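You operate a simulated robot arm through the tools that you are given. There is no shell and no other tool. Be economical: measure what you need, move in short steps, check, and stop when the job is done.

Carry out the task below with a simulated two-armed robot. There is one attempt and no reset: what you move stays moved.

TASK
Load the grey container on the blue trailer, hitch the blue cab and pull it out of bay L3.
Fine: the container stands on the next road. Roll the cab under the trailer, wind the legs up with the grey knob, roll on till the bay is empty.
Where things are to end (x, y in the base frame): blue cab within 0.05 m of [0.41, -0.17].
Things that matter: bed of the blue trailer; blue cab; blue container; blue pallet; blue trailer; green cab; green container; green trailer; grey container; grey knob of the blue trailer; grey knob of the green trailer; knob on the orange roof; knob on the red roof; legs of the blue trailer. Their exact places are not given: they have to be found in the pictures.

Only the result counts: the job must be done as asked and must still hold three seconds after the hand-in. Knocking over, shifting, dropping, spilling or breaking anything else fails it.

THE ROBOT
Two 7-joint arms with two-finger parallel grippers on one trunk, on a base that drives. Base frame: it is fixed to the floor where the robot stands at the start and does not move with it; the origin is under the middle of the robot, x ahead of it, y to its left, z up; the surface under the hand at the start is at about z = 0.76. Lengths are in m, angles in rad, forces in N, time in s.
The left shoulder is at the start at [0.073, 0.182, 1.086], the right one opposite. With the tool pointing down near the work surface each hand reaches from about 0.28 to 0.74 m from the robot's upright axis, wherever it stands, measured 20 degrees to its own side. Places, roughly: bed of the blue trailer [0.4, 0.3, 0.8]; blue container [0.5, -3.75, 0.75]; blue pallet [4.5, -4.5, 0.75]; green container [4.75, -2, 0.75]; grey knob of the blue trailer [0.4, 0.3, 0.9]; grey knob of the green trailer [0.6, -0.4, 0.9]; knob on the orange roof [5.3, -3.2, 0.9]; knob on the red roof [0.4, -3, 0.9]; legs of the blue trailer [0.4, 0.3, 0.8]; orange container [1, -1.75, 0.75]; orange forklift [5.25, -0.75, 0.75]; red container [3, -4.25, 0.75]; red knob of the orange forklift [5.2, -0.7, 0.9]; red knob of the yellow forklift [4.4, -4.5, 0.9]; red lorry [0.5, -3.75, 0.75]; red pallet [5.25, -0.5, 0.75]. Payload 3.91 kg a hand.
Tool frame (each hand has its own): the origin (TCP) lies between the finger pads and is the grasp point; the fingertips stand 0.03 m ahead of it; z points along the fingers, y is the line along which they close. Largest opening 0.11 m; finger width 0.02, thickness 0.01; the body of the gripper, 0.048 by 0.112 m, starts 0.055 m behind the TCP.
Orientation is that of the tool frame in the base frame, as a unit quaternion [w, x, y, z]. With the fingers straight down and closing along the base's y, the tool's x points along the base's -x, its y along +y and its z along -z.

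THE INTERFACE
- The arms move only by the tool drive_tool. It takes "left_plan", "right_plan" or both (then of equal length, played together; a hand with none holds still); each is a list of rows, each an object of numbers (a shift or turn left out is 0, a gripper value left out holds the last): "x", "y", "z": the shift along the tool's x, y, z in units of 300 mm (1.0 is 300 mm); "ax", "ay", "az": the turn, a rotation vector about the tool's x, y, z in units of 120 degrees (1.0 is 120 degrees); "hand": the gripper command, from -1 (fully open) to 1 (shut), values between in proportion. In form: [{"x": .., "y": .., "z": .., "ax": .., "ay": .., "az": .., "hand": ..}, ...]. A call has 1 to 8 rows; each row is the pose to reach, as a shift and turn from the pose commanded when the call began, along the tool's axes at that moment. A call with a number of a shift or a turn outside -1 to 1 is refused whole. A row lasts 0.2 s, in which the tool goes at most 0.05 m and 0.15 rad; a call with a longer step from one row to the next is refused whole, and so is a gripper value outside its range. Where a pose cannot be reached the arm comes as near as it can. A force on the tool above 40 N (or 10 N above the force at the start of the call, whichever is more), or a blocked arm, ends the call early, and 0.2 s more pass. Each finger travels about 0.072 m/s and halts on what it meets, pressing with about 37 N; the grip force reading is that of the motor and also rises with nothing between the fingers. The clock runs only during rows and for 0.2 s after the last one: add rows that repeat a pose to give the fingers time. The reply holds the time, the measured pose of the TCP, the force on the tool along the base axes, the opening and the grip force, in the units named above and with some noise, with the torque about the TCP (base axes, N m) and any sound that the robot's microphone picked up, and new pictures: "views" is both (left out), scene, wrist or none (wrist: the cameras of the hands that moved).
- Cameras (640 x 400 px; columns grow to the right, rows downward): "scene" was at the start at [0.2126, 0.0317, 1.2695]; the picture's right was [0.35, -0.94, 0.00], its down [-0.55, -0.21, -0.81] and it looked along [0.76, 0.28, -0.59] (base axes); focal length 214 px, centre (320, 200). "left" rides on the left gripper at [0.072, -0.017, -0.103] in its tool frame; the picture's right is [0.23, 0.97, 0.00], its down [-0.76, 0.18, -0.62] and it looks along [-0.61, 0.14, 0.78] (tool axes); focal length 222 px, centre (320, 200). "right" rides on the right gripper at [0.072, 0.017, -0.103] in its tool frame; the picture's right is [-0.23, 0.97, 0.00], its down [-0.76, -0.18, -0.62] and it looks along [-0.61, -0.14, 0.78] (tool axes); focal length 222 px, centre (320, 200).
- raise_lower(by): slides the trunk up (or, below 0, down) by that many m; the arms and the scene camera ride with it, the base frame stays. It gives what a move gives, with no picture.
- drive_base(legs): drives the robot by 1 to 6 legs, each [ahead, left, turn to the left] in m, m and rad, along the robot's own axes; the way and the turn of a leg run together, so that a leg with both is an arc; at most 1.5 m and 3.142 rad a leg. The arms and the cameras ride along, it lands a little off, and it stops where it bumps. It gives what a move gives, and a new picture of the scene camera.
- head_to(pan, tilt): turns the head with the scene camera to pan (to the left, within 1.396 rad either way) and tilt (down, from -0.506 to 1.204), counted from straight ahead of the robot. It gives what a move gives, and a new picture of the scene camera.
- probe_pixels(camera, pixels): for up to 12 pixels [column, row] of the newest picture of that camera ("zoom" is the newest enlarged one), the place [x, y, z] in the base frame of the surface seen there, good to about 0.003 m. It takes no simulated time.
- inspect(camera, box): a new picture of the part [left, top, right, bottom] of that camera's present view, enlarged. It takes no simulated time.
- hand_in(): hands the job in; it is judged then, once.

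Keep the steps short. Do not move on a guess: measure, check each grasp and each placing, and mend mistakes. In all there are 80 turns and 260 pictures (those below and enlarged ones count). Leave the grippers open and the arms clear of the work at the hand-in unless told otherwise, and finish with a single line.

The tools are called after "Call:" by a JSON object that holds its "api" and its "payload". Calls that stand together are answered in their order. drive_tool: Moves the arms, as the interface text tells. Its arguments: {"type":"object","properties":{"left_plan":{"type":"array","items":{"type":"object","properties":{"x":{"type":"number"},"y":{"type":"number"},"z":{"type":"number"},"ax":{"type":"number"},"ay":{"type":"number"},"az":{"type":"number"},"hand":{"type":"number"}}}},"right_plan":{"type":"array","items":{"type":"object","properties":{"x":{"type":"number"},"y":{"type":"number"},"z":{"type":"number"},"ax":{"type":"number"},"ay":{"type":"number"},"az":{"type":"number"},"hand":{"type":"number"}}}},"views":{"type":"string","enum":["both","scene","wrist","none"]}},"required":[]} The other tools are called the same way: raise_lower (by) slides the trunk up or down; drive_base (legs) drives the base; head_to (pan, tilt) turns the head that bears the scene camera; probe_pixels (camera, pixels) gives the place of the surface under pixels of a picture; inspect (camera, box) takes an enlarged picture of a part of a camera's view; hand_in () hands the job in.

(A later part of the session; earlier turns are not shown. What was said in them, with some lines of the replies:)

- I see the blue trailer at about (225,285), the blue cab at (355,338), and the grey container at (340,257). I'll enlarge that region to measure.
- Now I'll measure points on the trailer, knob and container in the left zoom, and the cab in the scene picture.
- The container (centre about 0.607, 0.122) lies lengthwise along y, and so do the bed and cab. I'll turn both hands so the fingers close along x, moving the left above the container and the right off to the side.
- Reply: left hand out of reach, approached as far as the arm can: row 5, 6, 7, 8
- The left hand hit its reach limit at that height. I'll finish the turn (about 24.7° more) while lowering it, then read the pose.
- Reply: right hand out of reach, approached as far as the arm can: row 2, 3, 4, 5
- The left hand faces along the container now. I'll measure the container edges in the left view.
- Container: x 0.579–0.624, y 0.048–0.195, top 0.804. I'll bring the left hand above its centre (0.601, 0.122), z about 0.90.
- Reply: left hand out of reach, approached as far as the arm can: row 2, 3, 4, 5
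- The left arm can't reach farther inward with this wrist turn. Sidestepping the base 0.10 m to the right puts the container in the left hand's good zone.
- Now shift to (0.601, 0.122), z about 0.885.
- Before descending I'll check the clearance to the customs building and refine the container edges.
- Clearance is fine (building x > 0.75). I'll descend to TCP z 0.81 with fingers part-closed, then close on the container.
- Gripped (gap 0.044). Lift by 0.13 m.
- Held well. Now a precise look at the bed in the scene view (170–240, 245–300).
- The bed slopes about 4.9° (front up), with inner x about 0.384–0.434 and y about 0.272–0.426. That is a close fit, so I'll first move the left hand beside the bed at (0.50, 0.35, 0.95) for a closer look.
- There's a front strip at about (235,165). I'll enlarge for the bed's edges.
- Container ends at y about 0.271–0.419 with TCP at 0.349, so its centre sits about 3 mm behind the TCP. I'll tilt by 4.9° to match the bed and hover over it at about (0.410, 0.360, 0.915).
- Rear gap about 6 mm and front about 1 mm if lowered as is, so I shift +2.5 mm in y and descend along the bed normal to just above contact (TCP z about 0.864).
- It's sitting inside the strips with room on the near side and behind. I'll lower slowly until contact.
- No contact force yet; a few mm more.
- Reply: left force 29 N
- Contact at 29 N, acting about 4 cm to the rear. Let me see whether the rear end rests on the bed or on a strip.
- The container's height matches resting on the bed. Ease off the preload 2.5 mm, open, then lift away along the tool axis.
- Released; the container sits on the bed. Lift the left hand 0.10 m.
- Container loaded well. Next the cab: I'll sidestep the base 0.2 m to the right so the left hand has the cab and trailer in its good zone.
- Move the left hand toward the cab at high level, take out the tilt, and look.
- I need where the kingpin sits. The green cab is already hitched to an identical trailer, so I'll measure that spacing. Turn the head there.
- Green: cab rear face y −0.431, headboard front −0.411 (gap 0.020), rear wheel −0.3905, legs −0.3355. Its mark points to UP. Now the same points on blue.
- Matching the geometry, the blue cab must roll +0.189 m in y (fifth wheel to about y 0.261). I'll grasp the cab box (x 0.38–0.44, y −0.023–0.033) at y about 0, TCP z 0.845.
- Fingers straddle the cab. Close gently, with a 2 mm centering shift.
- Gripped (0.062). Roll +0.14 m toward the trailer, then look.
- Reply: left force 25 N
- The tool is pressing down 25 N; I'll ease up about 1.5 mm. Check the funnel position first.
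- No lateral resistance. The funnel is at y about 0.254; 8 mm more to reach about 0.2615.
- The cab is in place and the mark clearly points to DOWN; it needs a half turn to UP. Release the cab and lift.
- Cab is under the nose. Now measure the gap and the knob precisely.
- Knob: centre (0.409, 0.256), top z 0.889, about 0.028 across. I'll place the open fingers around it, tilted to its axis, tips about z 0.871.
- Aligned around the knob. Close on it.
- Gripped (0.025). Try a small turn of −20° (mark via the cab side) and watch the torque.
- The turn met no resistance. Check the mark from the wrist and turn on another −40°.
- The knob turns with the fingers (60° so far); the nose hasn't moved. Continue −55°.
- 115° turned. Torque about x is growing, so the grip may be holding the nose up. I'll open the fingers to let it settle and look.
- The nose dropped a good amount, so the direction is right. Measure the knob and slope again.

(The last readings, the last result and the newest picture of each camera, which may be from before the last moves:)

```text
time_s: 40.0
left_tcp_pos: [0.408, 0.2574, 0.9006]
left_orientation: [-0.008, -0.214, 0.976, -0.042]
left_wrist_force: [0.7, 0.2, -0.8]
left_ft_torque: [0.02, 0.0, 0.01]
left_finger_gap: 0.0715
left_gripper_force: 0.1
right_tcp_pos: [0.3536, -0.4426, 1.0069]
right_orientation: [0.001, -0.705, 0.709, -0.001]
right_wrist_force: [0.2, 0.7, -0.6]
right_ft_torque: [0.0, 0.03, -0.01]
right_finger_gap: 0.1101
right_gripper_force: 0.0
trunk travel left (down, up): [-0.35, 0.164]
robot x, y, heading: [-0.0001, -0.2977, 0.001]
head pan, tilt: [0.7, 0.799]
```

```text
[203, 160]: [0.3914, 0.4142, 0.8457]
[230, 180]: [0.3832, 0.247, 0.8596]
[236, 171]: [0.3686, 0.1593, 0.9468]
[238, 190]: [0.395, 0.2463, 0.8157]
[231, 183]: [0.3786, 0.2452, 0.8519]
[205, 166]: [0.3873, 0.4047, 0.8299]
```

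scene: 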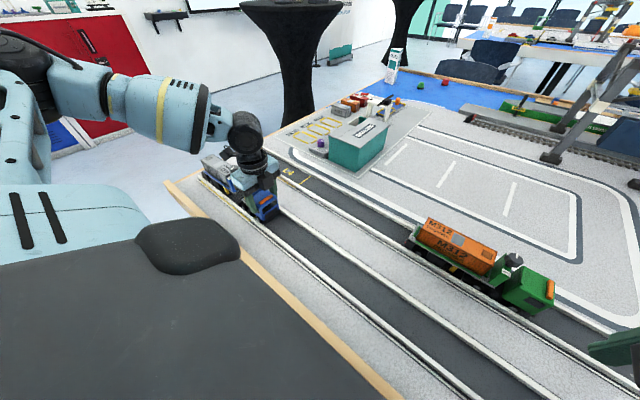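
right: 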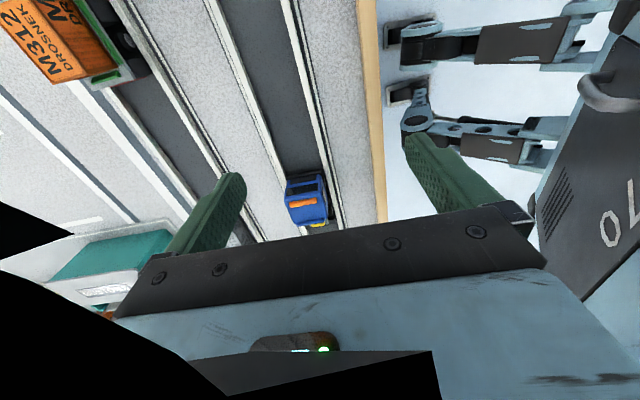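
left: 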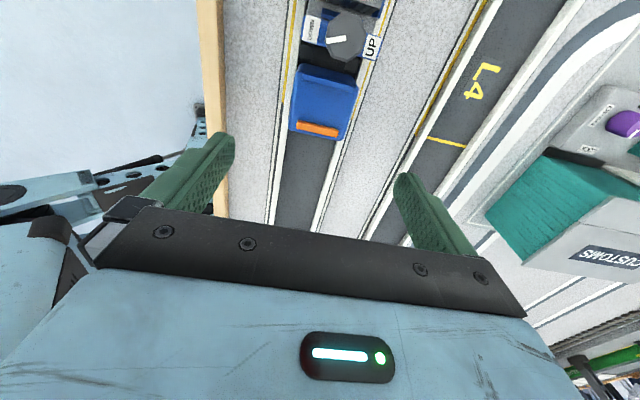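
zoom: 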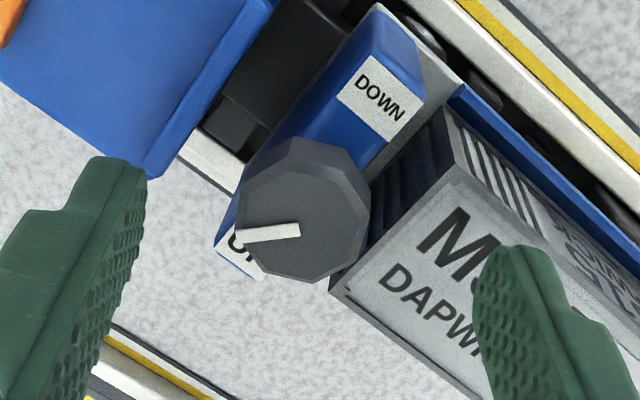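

The knob top is now at 0.878 (green's is 0.877): the nose rests on the cab. About 65° remain. I'll lift clear, level the hand, and turn it back +65° to regrasp.

Call:
{"api": "drive_tool", "payload": {"left_plan": [{"z": -0.05}, {"x": 0.006, "y": -0.014, "z": -0.097, "ax": -0.0184, "ay": -0.0086}, {"x": 0.013, "y": -0.028, "z": -0.097, "ax": -0.0368, "ay": -0.0172}, {"x": 0.013, "y": -0.028, "z": -0.097, "ax": -0.0368, "ay": -0.0172}], "views": "none"}}

Call:
{"api": "drive_tool", "payload": {"left_plan": [{"az": 0.068}, {"az": 0.136}, {"az": 0.204}, {"az": 0.272}, {"az": 0.34}, {"az": 0.408}, {"az": 0.476}, {"az": 0.5417}], "views": "wrist"}}

Call:
{"api": "inspect", "payload": {"camera": "left", "box": [220, 90, 420, 215]}}

Call:
{"api": "inspect", "payload": {"camera": "scene", "box": [198, 150, 278, 200]}}

```text
time_s: 41.0
left_tcp_pos: [0.4106, 0.249, 0.9306]
left_orientation: [0.0, -0.215, 0.977, 0.0]
left_wrist_force: [-0.2, -0.5, 0.2]
left_ft_torque: [0.0, 0.0, -0.02]
left_finger_gap: 0.0714
left_gripper_force: 0.1
right_tcp_pos: [0.3517, -0.4438, 1.0075]
right_orientation: [0.0, -0.706, 0.708, -0.001]
right_wrist_force: [-0.1, 0.1, 0.2]
right_ft_torque: [0.02, 0.05, 0.02]
right_finger_gap: 0.1099
right_gripper_force: 0.0
trunk travel left (down, up): [-0.35, 0.164]
robot x, y, heading: [-0.0019, -0.2958, -0.001]
head pan, tilt: [0.7, 0.799]
```

```text
time_s: 42.9
left_tcp_pos: [0.4094, 0.2519, 0.9306]
left_orientation: [0.001, 0.345, 0.939, 0.0]
left_wrist_force: [0.5, 0.2, -0.1]
left_ft_torque: [-0.03, 0.03, -0.01]
left_finger_gap: 0.0713
left_gripper_force: 0.0
right_tcp_pos: [0.3529, -0.4426, 1.008]
right_orientation: [0.001, -0.706, 0.708, -0.001]
right_wrist_force: [0.3, 0.6, -0.6]
right_ft_torque: [-0.02, 0.0, -0.03]
right_finger_gap: 0.1103
right_gripper_force: 0.0
trunk travel left (down, up): [-0.35, 0.164]
robot x, y, heading: [0.0001, -0.2948, -0.001]
head pan, tilt: [0.7, 0.799]
```

left: 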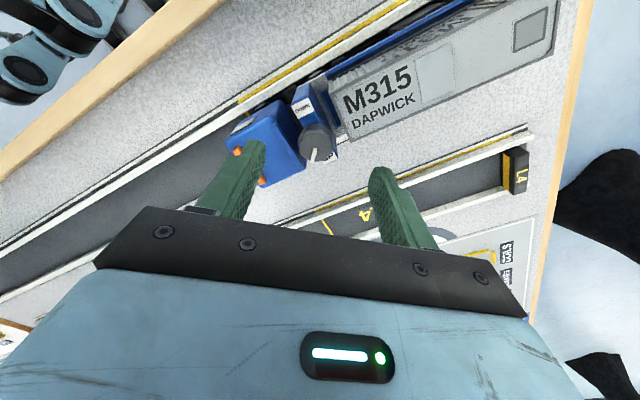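

```text
3.20 times, centred on (320, 152) of left
```

zoom: 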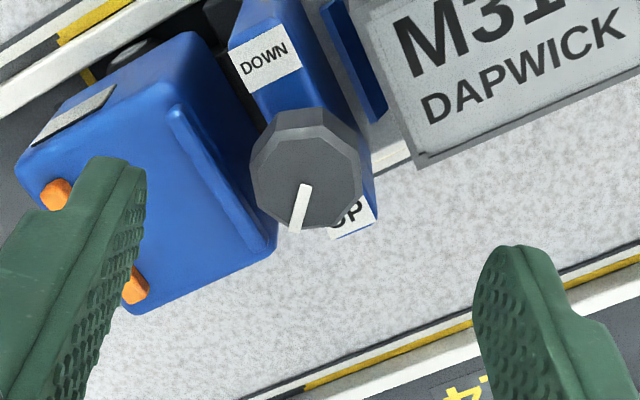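

```text
8.00 times, centred on (238, 175) of scene
```

zoom: 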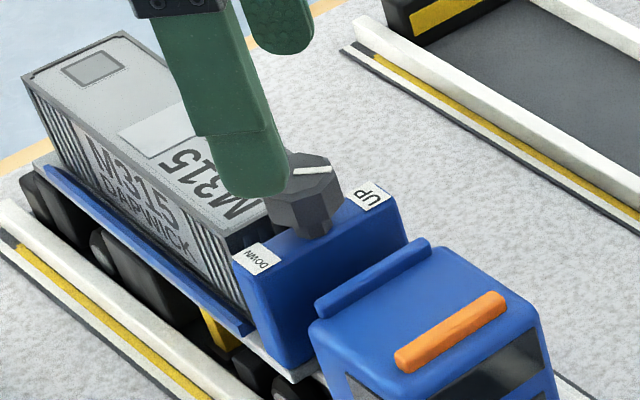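

Call:
{"api": "inspect", "payload": {"camera": "left", "box": [280, 110, 360, 170]}}

Call:
{"api": "probe_pixels", "payload": {"camera": "left", "pixels": [[300, 145], [331, 147], [315, 130], [315, 157], [316, 144], [305, 153], [326, 154], [306, 135], [325, 136]]}}

```text
6.67 times, centred on (320, 140) of left
```

zoom: 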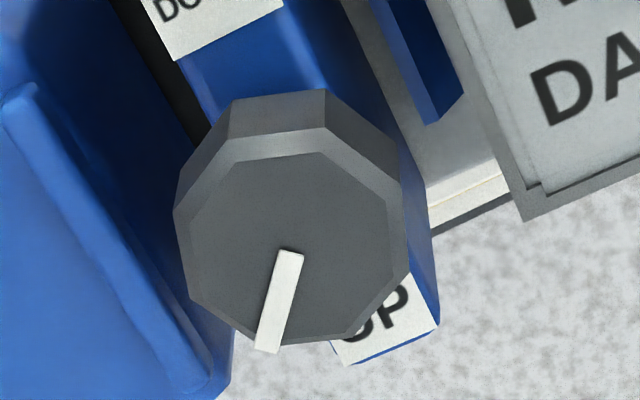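

```text
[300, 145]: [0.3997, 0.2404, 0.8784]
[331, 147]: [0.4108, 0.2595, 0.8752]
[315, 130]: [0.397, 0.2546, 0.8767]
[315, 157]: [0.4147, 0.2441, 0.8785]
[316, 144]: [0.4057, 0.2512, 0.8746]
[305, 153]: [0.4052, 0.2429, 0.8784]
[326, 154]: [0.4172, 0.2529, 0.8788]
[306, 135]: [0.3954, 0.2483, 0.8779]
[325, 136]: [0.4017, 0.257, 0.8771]
```

The mark has about 45° left to UP. Centre on the knob (0.4065, 0.249), descend and grip.

Call:
{"api": "drive_tool", "payload": {"left_plan": [{"x": 0.001, "y": -0.014, "z": 0.04}, {"x": 0.001, "y": -0.014, "z": 0.1}, {"x": 0.001, "y": -0.014, "z": 0.131}, {"x": 0.001, "y": -0.014, "z": 0.131}, {"x": 0.001, "y": -0.014, "z": 0.131, "hand": 0.4}, {"x": 0.001, "y": -0.014, "z": 0.131, "hand": 1}, {"x": 0.001, "y": -0.014, "z": 0.131, "hand": 1}], "views": "none"}}

Call:
{"api": "inspect", "payload": {"camera": "scene", "box": [198, 150, 278, 200]}}

```text
time_s: 44.5
left_tcp_pos: [0.4073, 0.2477, 0.889]
left_orientation: [0.001, 0.344, 0.939, 0.0]
left_wrist_force: [0.0, 0.1, -0.3]
left_ft_torque: [0.12, 0.04, -0.02]
left_finger_gap: 0.0267
left_gripper_force: 37.2
right_tcp_pos: [0.3521, -0.4437, 1.0071]
right_orientation: [0.001, -0.706, 0.709, -0.001]
right_wrist_force: [-0.1, 0.5, 0.3]
right_ft_torque: [0.0, 0.04, -0.02]
right_finger_gap: 0.1101
right_gripper_force: 0.0
trunk travel left (down, up): [-0.35, 0.164]
robot x, y, heading: [-0.0027, -0.2965, -0.003]
head pan, tilt: [0.7, 0.799]
```

```text
8.00 times, centred on (238, 175) of scene
```

zoom: 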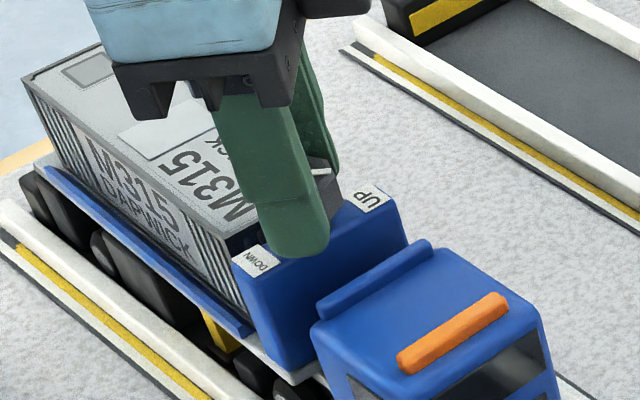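

Gripped. Turn −50°.

Call:
{"api": "drive_tool", "payload": {"left_plan": [{"az": -0.065}, {"az": -0.13}, {"az": -0.195}, {"az": -0.26}, {"az": -0.325}, {"az": -0.39}, {"az": -0.417}, {"az": -0.417}], "views": "none"}}

Call:
{"api": "inspect", "payload": {"camera": "left", "box": [220, 90, 420, 215]}}

Call:
{"api": "inspect", "payload": {"camera": "scene", "box": [198, 160, 262, 200]}}

```text
time_s: 46.2
left_tcp_pos: [0.4062, 0.2491, 0.8912]
left_orientation: [0.0, -0.086, 0.996, 0.0]
left_wrist_force: [0.8, -0.6, 0.4]
left_ft_torque: [0.02, -0.05, 0.0]
left_finger_gap: 0.0262
left_gripper_force: 36.9
right_tcp_pos: [0.3522, -0.4435, 1.006]
right_orientation: [0.001, -0.707, 0.708, -0.001]
right_wrist_force: [-0.1, -0.5, -0.6]
right_ft_torque: [0.01, 0.02, 0.0]
right_finger_gap: 0.1102
right_gripper_force: 0.0
trunk travel left (down, up): [-0.35, 0.164]
robot x, y, heading: [0.0002, -0.2951, -0.005]
head pan, tilt: [0.7, 0.799]
```

```text
3.20 times, centred on (320, 152) of left
```

zoom: 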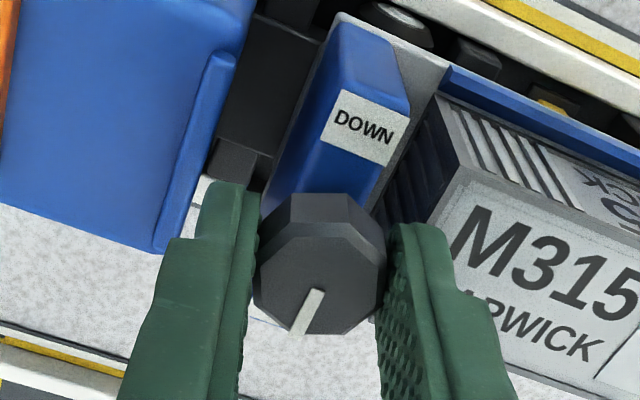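

```text
10.00 times, centred on (230, 180) of scene
```

zoom: 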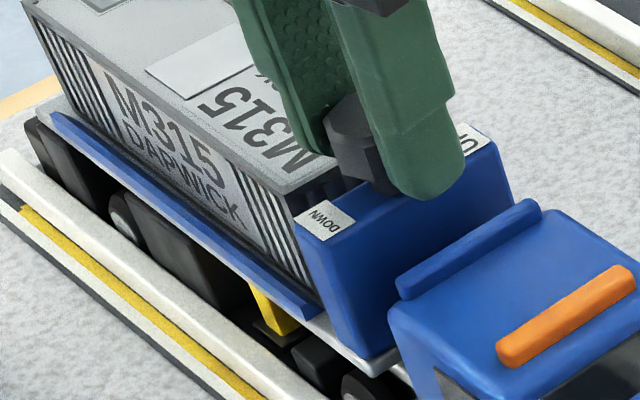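

The mark now points to UP. A little further (−15°) to feel for the stop and ensure the legs are wound fully.

Call:
{"api": "drive_tool", "payload": {"left_plan": [{"az": -0.04}, {"az": -0.08}, {"az": -0.125}, {"az": -0.125}], "views": "none"}}

Call:
{"api": "inspect", "payload": {"camera": "left", "box": [220, 90, 420, 215]}}

```text
time_s: 47.2
left_tcp_pos: [0.4074, 0.2473, 0.891]
left_orientation: [0.001, -0.215, 0.977, -0.001]
left_wrist_force: [2.9, 0.1, 0.8]
left_ft_torque: [-0.02, -0.32, -0.49]
left_finger_gap: 0.0246
left_gripper_force: 37.5
right_tcp_pos: [0.3523, -0.4439, 1.0084]
right_orientation: [0.001, -0.705, 0.709, -0.001]
right_wrist_force: [0.6, -0.3, 0.4]
right_ft_torque: [0.0, 0.03, 0.02]
right_finger_gap: 0.1099
right_gripper_force: 0.0
trunk travel left (down, up): [-0.35, 0.164]
robot x, y, heading: [0.0012, -0.2946, -0.002]
head pan, tilt: [0.7, 0.799]
```

```text
3.20 times, centred on (320, 152) of left
```

zoom: 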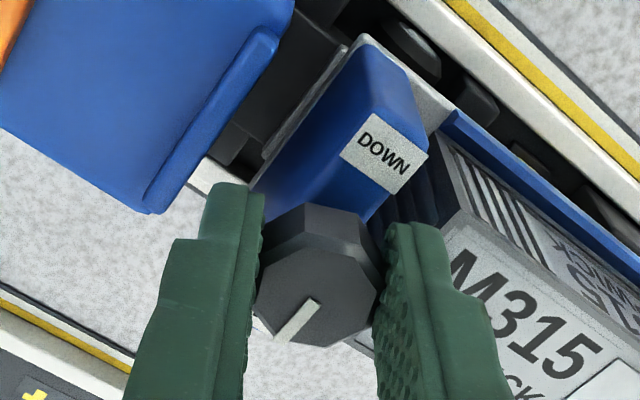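

Torque −0.49 N·m: the stop is reached, so legs are fully up. Open and lift off.

Call:
{"api": "drive_tool", "payload": {"left_plan": [{"hand": 0.3}, {"hand": -0.3}, {"hand": -0.3}, {"z": -0.1, "hand": -0.3}, {"z": -0.25, "hand": -1}, {"z": -0.35, "hand": -1}, {"z": -0.35}], "views": "wrist"}}

Call:
{"api": "inspect", "payload": {"camera": "scene", "box": [190, 155, 270, 205]}}

```text
time_s: 48.9
left_tcp_pos: [0.4052, 0.2486, 1.0]
left_orientation: [0.001, -0.214, 0.977, -0.001]
left_wrist_force: [0.0, 0.2, -0.4]
left_ft_torque: [0.02, 0.0, -0.01]
left_finger_gap: 0.1098
left_gripper_force: 0.1
right_tcp_pos: [0.3519, -0.4432, 1.0088]
right_orientation: [0.001, -0.706, 0.708, -0.001]
right_wrist_force: [0.1, -0.7, 0.7]
right_ft_torque: [-0.03, 0.01, -0.04]
right_finger_gap: 0.1099
right_gripper_force: 0.0
trunk travel left (down, up): [-0.35, 0.164]
robot x, y, heading: [0.0011, -0.2927, -0.0]
head pan, tilt: [0.7, 0.799]
```

left: 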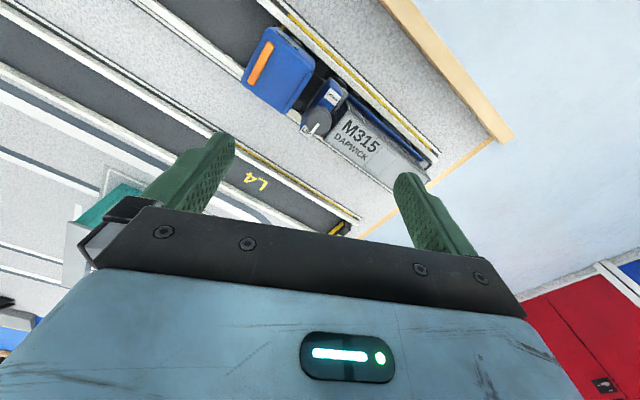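

```text
8.00 times, centred on (230, 180) of scene
```

zoom: 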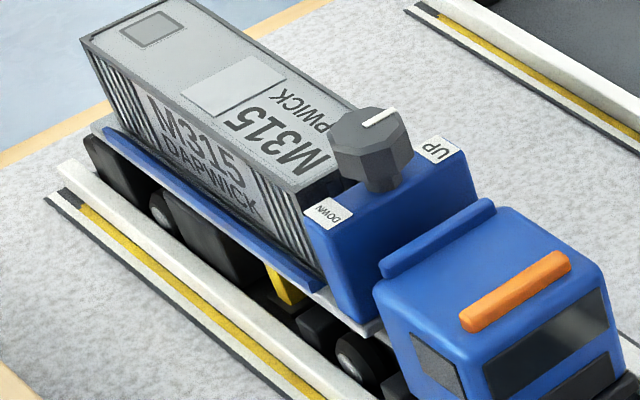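

All seated level with the mark at UP. Now turn the hand back so the fingers close along x, moving over the cab (0.41, 0.188).

Call:
{"api": "drive_tool", "payload": {"left_plan": [{"x": 0.01, "y": -0.023, "az": 0.068}, {"x": 0.021, "y": -0.046, "az": 0.136}, {"x": 0.031, "y": -0.068, "az": 0.204}, {"x": 0.042, "y": -0.091, "az": 0.272}, {"x": 0.052, "y": -0.114, "az": 0.34}, {"x": 0.062, "y": -0.137, "az": 0.408}, {"x": 0.073, "y": -0.16, "az": 0.476}, {"x": 0.083, "y": -0.182, "az": 0.544}], "views": "none"}}

Call:
{"api": "drive_tool", "payload": {"left_plan": [{"az": 0.065}, {"az": 0.13}, {"az": 0.195}, {"az": 0.26}, {"az": 0.325}, {"az": 0.39}, {"az": 0.414}, {"az": 0.414}], "views": "wrist"}}

```text
time_s: 50.6
left_tcp_pos: [0.406, 0.1878, 0.997]
left_orientation: [0.001, 0.348, 0.937, -0.001]
left_wrist_force: [-0.5, 0.3, -0.8]
left_ft_torque: [-0.03, 0.01, 0.0]
left_finger_gap: 0.11
left_gripper_force: 0.1
right_tcp_pos: [0.3526, -0.4441, 1.0083]
right_orientation: [0.001, -0.706, 0.708, -0.001]
right_wrist_force: [1.5, 0.4, -0.2]
right_ft_torque: [0.02, 0.03, 0.03]
right_finger_gap: 0.1099
right_gripper_force: 0.0
trunk travel left (down, up): [-0.35, 0.164]
robot x, y, heading: [-0.0018, -0.2935, 0.002]
head pan, tilt: [0.7, 0.799]
```

```text
time_s: 52.5
left_tcp_pos: [0.408, 0.1873, 0.9948]
left_orientation: [0.0, 0.709, 0.705, 0.001]
left_wrist_force: [-0.6, 1.0, 0.6]
left_ft_torque: [0.03, 0.02, -0.01]
left_finger_gap: 0.11
left_gripper_force: 0.0
right_tcp_pos: [0.3533, -0.4435, 1.0079]
right_orientation: [0.0, -0.706, 0.708, -0.001]
right_wrist_force: [0.5, 0.5, 0.2]
right_ft_torque: [0.04, 0.04, 0.01]
right_finger_gap: 0.1097
right_gripper_force: 0.1
trunk travel left (down, up): [-0.35, 0.164]
robot x, y, heading: [-0.001, -0.2981, -0.003]
head pan, tilt: [0.7, 0.799]
```

left: 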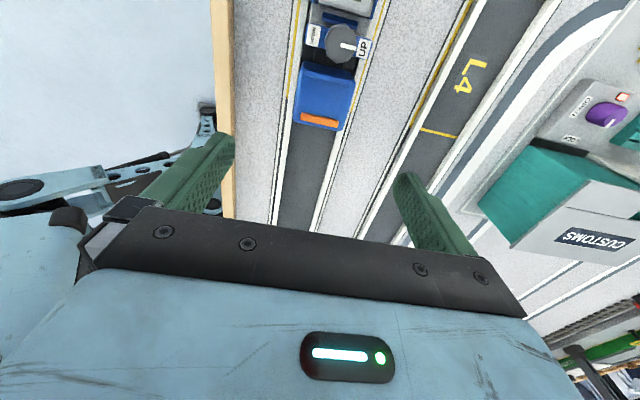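

Descend around the cab to TCP z 0.846 and grip.

Call:
{"api": "drive_tool", "payload": {"left_plan": [{"y": 0.007, "z": 0.15}, {"y": 0.007, "z": 0.3}, {"y": 0.007, "z": 0.43}, {"y": 0.007, "z": 0.493}, {"y": 0.007, "z": 0.493}, {"y": 0.007, "z": 0.493, "hand": 0.2}, {"y": 0.007, "z": 0.493, "hand": 1}, {"y": 0.007, "z": 0.493, "hand": 1}], "views": "wrist"}}

```text
time_s: 54.2
left_tcp_pos: [0.4085, 0.1844, 0.8473]
left_orientation: [0.0, 0.709, 0.706, 0.001]
left_wrist_force: [2.4, -0.2, 0.1]
left_ft_torque: [0.11, -0.04, -0.09]
left_finger_gap: 0.0616
left_gripper_force: 36.6
right_tcp_pos: [0.3536, -0.4433, 1.007]
right_orientation: [0.001, -0.706, 0.708, 0.0]
right_wrist_force: [-0.1, -0.1, -0.1]
right_ft_torque: [0.03, -0.04, -0.01]
right_finger_gap: 0.1101
right_gripper_force: 0.0
trunk travel left (down, up): [-0.35, 0.164]
robot x, y, heading: [-0.0034, -0.2969, -0.0]
head pan, tilt: [0.7, 0.799]
```

left: 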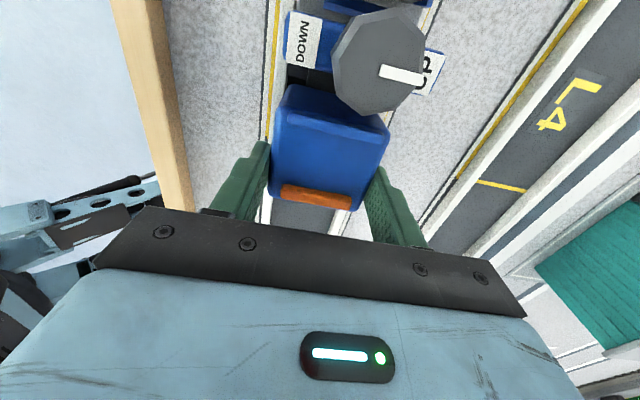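

Gripped. Pull slowly −0.06 m and check the trailer follows.

Call:
{"api": "drive_tool", "payload": {"left_plan": [{"x": -0.02}, {"x": -0.05}, {"x": -0.09}, {"x": -0.13}, {"x": -0.17}, {"x": -0.2}, {"x": -0.2}], "views": "both"}}

Call:
{"api": "inspect", "payload": {"camera": "scene", "box": [190, 145, 286, 205]}}

```text
time_s: 55.9
left_tcp_pos: [0.4067, 0.1288, 0.8498]
left_orientation: [0.0, 0.708, 0.706, 0.001]
left_wrist_force: [0.8, 0.7, -1.7]
left_ft_torque: [-0.22, 0.0, -0.03]
left_finger_gap: 0.0614
left_gripper_force: 37.2
right_tcp_pos: [0.3525, -0.4432, 1.0085]
right_orientation: [0.0, -0.706, 0.708, -0.001]
right_wrist_force: [-0.1, 0.1, -0.7]
right_ft_torque: [-0.03, 0.0, 0.03]
right_finger_gap: 0.1101
right_gripper_force: 0.1
trunk travel left (down, up): [-0.35, 0.164]
robot x, y, heading: [-0.0032, -0.2927, -0.006]
head pan, tilt: [0.7, 0.799]
```

scene: 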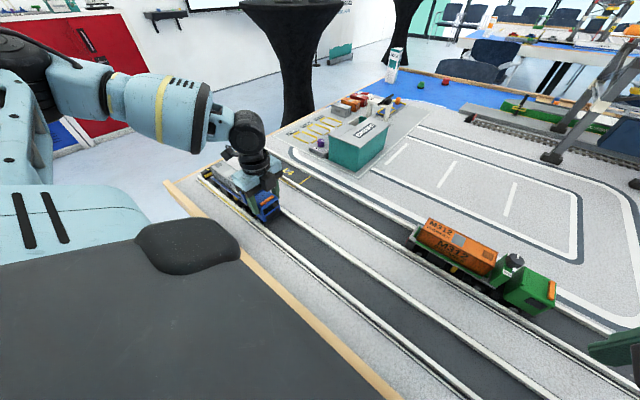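
left: 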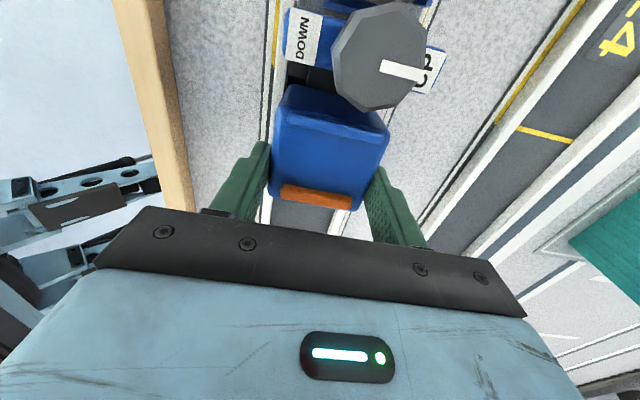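

```text
6.67 times, centred on (238, 175) of scene
```

zoom: 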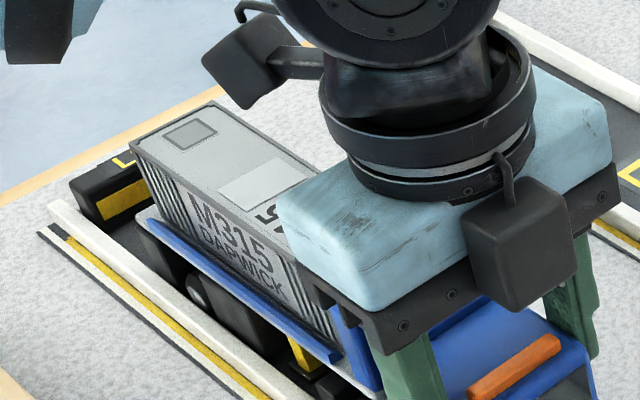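

The trailer follows, load steady. Pull another −0.13 m.

Call:
{"api": "drive_tool", "payload": {"left_plan": [{"x": -0.03, "z": 0.003}, {"x": -0.09, "z": 0.005}, {"x": -0.16, "z": 0.005}, {"x": -0.23, "z": 0.005}, {"x": -0.31, "z": 0.005}, {"x": -0.38, "z": 0.005}, {"x": -0.43, "z": 0.005}, {"x": -0.43, "z": 0.005}], "views": "scene"}}

Call:
{"api": "inspect", "payload": {"camera": "scene", "box": [200, 155, 328, 235]}}

```text
time_s: 57.6
left_tcp_pos: [0.4085, -0.0009, 0.8472]
left_orientation: [0.001, 0.708, 0.706, 0.001]
left_wrist_force: [1.7, -0.5, 0.3]
left_ft_torque: [0.16, -0.05, -0.1]
left_finger_gap: 0.0619
left_gripper_force: 36.8
right_tcp_pos: [0.3535, -0.4433, 1.0072]
right_orientation: [0.001, -0.706, 0.709, -0.001]
right_wrist_force: [0.3, -1.1, 0.3]
right_ft_torque: [-0.01, -0.02, 0.01]
right_finger_gap: 0.1098
right_gripper_force: 0.1
trunk travel left (down, up): [-0.35, 0.164]
robot x, y, heading: [0.0015, -0.2971, -0.002]
head pan, tilt: [0.7, 0.799]
```

scene: 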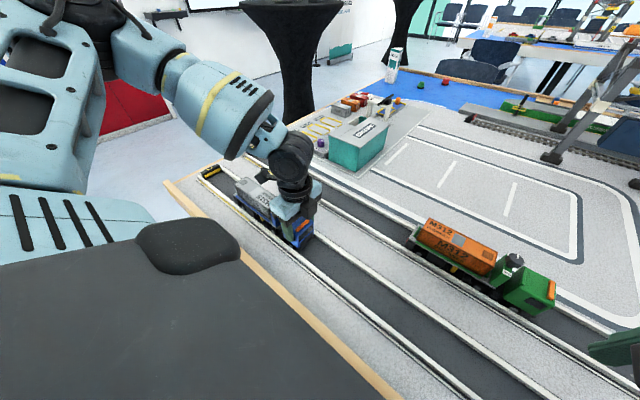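

```text
5.00 times, centred on (264, 195) of scene
```

zoom: 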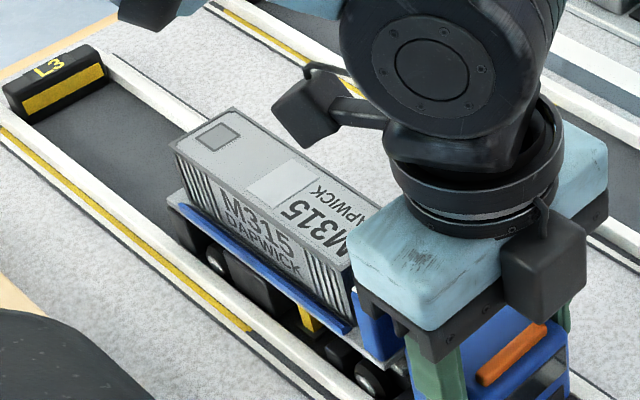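

Everything rolls well. For the last stretch I'll release, lift, sidestep the base another 0.2 m right, and regrasp.

Call:
{"api": "drive_tool", "payload": {"left_plan": [{"hand": 0.2}, {"hand": -0.5}, {"hand": -1}, {"z": -0.08, "hand": -1}, {"z": -0.2}, {"z": -0.33}, {"z": -0.4}, {"z": -0.4}], "views": "none"}}

Call:
{"api": "drive_base", "payload": {"legs": [[0, -0.2, 0]]}}

```text
time_s: 59.5
left_tcp_pos: [0.4098, -0.0017, 0.97]
left_orientation: [0.0, 0.708, 0.706, -0.001]
left_wrist_force: [-0.2, 0.0, 0.5]
left_ft_torque: [0.01, 0.02, 0.01]
left_finger_gap: 0.11
left_gripper_force: 0.0
right_tcp_pos: [0.352, -0.4431, 1.0084]
right_orientation: [0.002, -0.705, 0.709, -0.001]
right_wrist_force: [0.5, -0.6, 0.6]
right_ft_torque: [-0.02, 0.0, -0.01]
right_finger_gap: 0.1101
right_gripper_force: 0.0
trunk travel left (down, up): [-0.35, 0.164]
robot x, y, heading: [-0.0017, -0.2983, -0.004]
head pan, tilt: [0.7, 0.799]
```

```text
time_s: 61.8
left_tcp_pos: [0.4081, -0.2013, 0.9686]
left_orientation: [0.0, 0.707, 0.707, 0.0]
left_wrist_force: [-0.7, 0.1, -0.8]
left_ft_torque: [0.03, 0.05, 0.0]
left_finger_gap: 0.1102
left_gripper_force: 0.1
right_tcp_pos: [0.3522, -0.6431, 1.0082]
right_orientation: [0.001, -0.706, 0.708, -0.001]
right_wrist_force: [0.0, -1.2, -0.4]
right_ft_torque: [0.02, -0.02, 0.0]
right_finger_gap: 0.1102
right_gripper_force: 0.1
trunk travel left (down, up): [-0.35, 0.164]
robot x, y, heading: [-0.0012, -0.4959, 0.003]
head pan, tilt: [0.7, 0.799]
```

scene: 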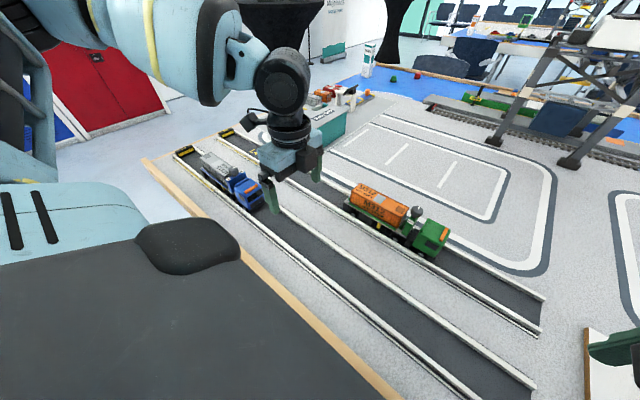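

Move the hand back over the cab and descend.

Call:
{"api": "drive_tool", "payload": {"left_plan": [{"x": 0.15}, {"x": 0.3}, {"x": 0.45}, {"x": 0.6}, {"x": 0.667, "y": 0.003}, {"x": 0.667, "y": 0.003, "z": 0.13}, {"x": 0.667, "y": 0.003, "z": 0.25}, {"x": 0.667, "y": 0.003, "z": 0.3}], "views": "wrist"}}

Call:
{"api": "probe_pixels", "payload": {"camera": "left", "pixels": [[290, 110], [320, 130], [380, 140], [275, 195], [315, 195]]}}

```text
time_s: 63.6
left_tcp_pos: [0.4097, 0.0001, 0.8799]
left_orientation: [0.0, 0.707, 0.707, 0.0]
left_wrist_force: [0.2, -0.3, 0.2]
left_ft_torque: [-0.03, -0.01, 0.02]
left_finger_gap: 0.1099
left_gripper_force: 0.0
right_tcp_pos: [0.3524, -0.6434, 1.0077]
right_orientation: [0.001, -0.707, 0.708, 0.0]
right_wrist_force: [1.0, 0.3, -0.8]
right_ft_torque: [0.03, -0.01, 0.0]
right_finger_gap: 0.1102
right_gripper_force: 0.1
trunk travel left (down, up): [-0.35, 0.164]
robot x, y, heading: [-0.0002, -0.4968, 0.001]
head pan, tilt: [0.7, 0.799]
```

left: 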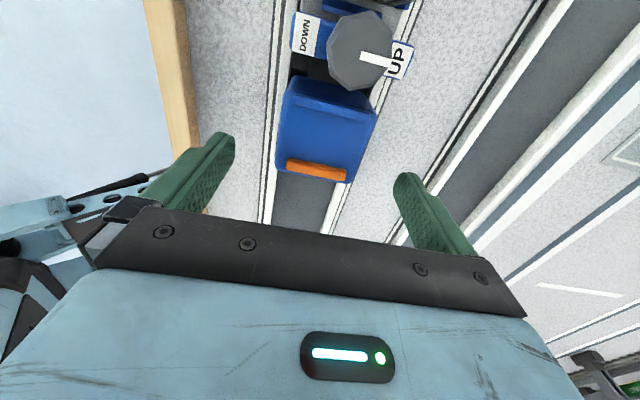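

```text
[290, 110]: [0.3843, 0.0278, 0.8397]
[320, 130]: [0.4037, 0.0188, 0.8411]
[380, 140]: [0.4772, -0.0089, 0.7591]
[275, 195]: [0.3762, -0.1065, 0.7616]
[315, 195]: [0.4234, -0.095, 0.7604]
```

Descend 33 mm and grip.

Call:
{"api": "drive_tool", "payload": {"left_plan": [{"z": 0.07}, {"z": 0.11}, {"z": 0.11}, {"z": 0.11, "hand": 0.2}, {"z": 0.11, "hand": 1}, {"z": 0.11, "hand": 1}, {"z": 0.11, "hand": 1}], "views": "none"}}

```text
time_s: 65.2
left_tcp_pos: [0.4109, 0.0009, 0.8483]
left_orientation: [0.0, 0.707, 0.707, 0.0]
left_wrist_force: [-2.5, 0.4, 0.4]
left_ft_torque: [0.13, 0.16, 0.21]
left_finger_gap: 0.0613
left_gripper_force: 37.0
right_tcp_pos: [0.3522, -0.6431, 1.0064]
right_orientation: [0.001, -0.706, 0.708, -0.001]
right_wrist_force: [-0.2, 0.0, 0.3]
right_ft_torque: [0.01, -0.01, 0.01]
right_finger_gap: 0.1103
right_gripper_force: 0.0
trunk travel left (down, up): [-0.35, 0.164]
robot x, y, heading: [0.0004, -0.4984, -0.002]
head pan, tilt: [0.7, 0.799]
```

Pull −0.204 m.

Call:
{"api": "drive_tool", "payload": {"left_plan": [{"x": -0.04}, {"x": -0.13}, {"x": -0.24}, {"x": -0.35}, {"x": -0.46}, {"x": -0.57}, {"x": -0.65}, {"x": -0.68}], "views": "scene"}}

Call:
{"api": "inspect", "payload": {"camera": "scene", "box": [180, 130, 340, 230]}}

```text
time_s: 67.0
left_tcp_pos: [0.4097, -0.2056, 0.8483]
left_orientation: [0.0, 0.707, 0.707, 0.0]
left_wrist_force: [0.4, 0.2, 9.5]
left_ft_torque: [0.13, 0.38, 0.03]
left_finger_gap: 0.0614
left_gripper_force: 37.1
right_tcp_pos: [0.3513, -0.6433, 1.0064]
right_orientation: [0.0, -0.706, 0.708, -0.001]
right_wrist_force: [-0.3, -0.2, 0.9]
right_ft_torque: [0.0, -0.02, 0.01]
right_finger_gap: 0.11
right_gripper_force: 0.0
trunk travel left (down, up): [-0.35, 0.164]
robot x, y, heading: [-0.0012, -0.5, -0.002]
head pan, tilt: [0.7, 0.799]
```

scene: 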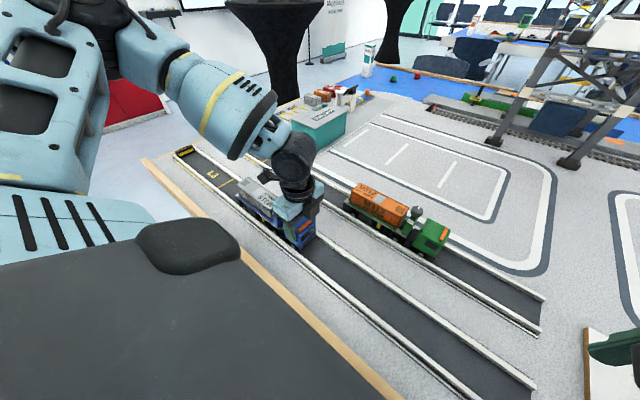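

```text
4.00 times, centred on (260, 180) of scene
```

zoom: 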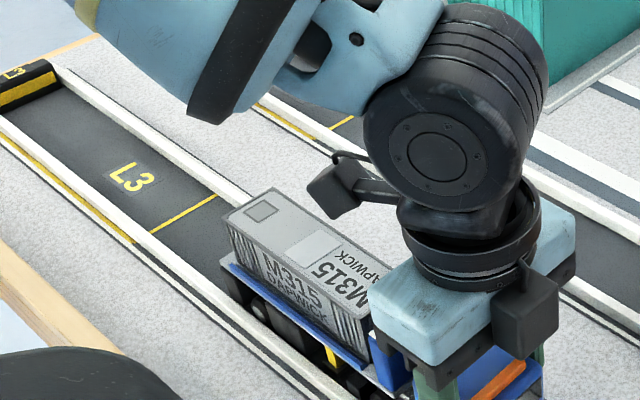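

The trailer is past the bay line. Release and lift clear.

Call:
{"api": "drive_tool", "payload": {"left_plan": [{"hand": 0.2}, {"hand": -0.5}, {"hand": -1}, {"z": -0.08, "hand": -1}, {"z": -0.2}, {"z": -0.35}, {"z": -0.5}, {"z": -0.65}], "views": "wrist"}}

Call:
{"api": "inspect", "payload": {"camera": "scene", "box": [200, 150, 360, 250]}}

Call:
{"api": "probe_pixels", "payload": {"camera": "left", "pixels": [[320, 130]]}}

```text
time_s: 68.8
left_tcp_pos: [0.4102, -0.203, 1.0429]
left_orientation: [0.001, 0.708, 0.706, -0.001]
left_wrist_force: [-0.8, 1.0, -1.1]
left_ft_torque: [-0.03, 0.03, 0.0]
left_finger_gap: 0.1098
left_gripper_force: 0.1
right_tcp_pos: [0.3523, -0.644, 1.0079]
right_orientation: [-0.001, 0.707, -0.707, 0.0]
right_wrist_force: [0.8, -0.4, 0.7]
right_ft_torque: [0.0, -0.02, -0.04]
right_finger_gap: 0.1099
right_gripper_force: 0.1
trunk travel left (down, up): [-0.35, 0.164]
robot x, y, heading: [-0.0005, -0.496, 0.001]
head pan, tilt: [0.7, 0.799]
```

left: 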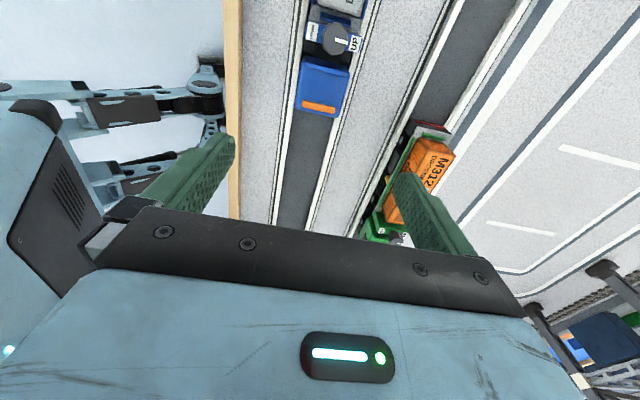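

```text
4.00 times, centred on (280, 200) of scene
```

zoom: 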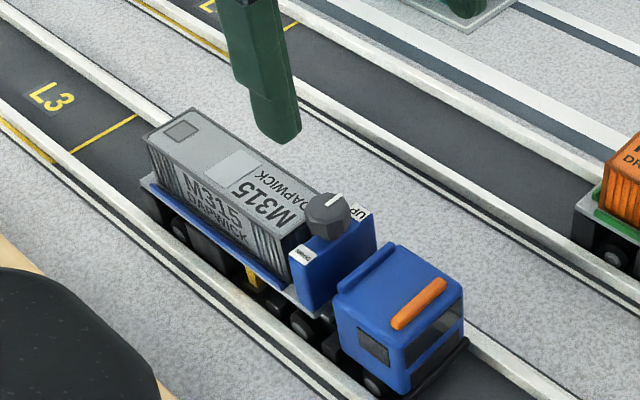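

```text
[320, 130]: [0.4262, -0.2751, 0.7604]
```

Verify the final positions.

Call:
{"api": "probe_pixels", "payload": {"camera": "zoom", "pixels": [[365, 290], [400, 290], [410, 365], [375, 385], [305, 325], [150, 140], [155, 195], [100, 133], [325, 215]]}}

```text
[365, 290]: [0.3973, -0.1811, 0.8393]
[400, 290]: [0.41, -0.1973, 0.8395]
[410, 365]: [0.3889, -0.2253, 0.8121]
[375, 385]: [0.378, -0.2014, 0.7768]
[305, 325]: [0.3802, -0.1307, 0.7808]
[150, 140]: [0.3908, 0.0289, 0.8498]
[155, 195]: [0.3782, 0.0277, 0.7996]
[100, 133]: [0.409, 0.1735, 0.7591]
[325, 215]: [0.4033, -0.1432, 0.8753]
```

The cab spans y from −0.226 to about −0.10, which puts its centre at −0.17. The trailer's rear is at y 0.03, past the bay line, and the container is on the bed. Both hands are open and clear, so I'm handing in.

Call:
{"api": "hand_in", "payload": {}}

```text
The job is handed in.
```

The grey container is on the blue trailer, and the blue cab is hitched and has pulled it clear of bay L3, with the cab measured near [0.41, -0.17]; the job is handed in, result not reported back.
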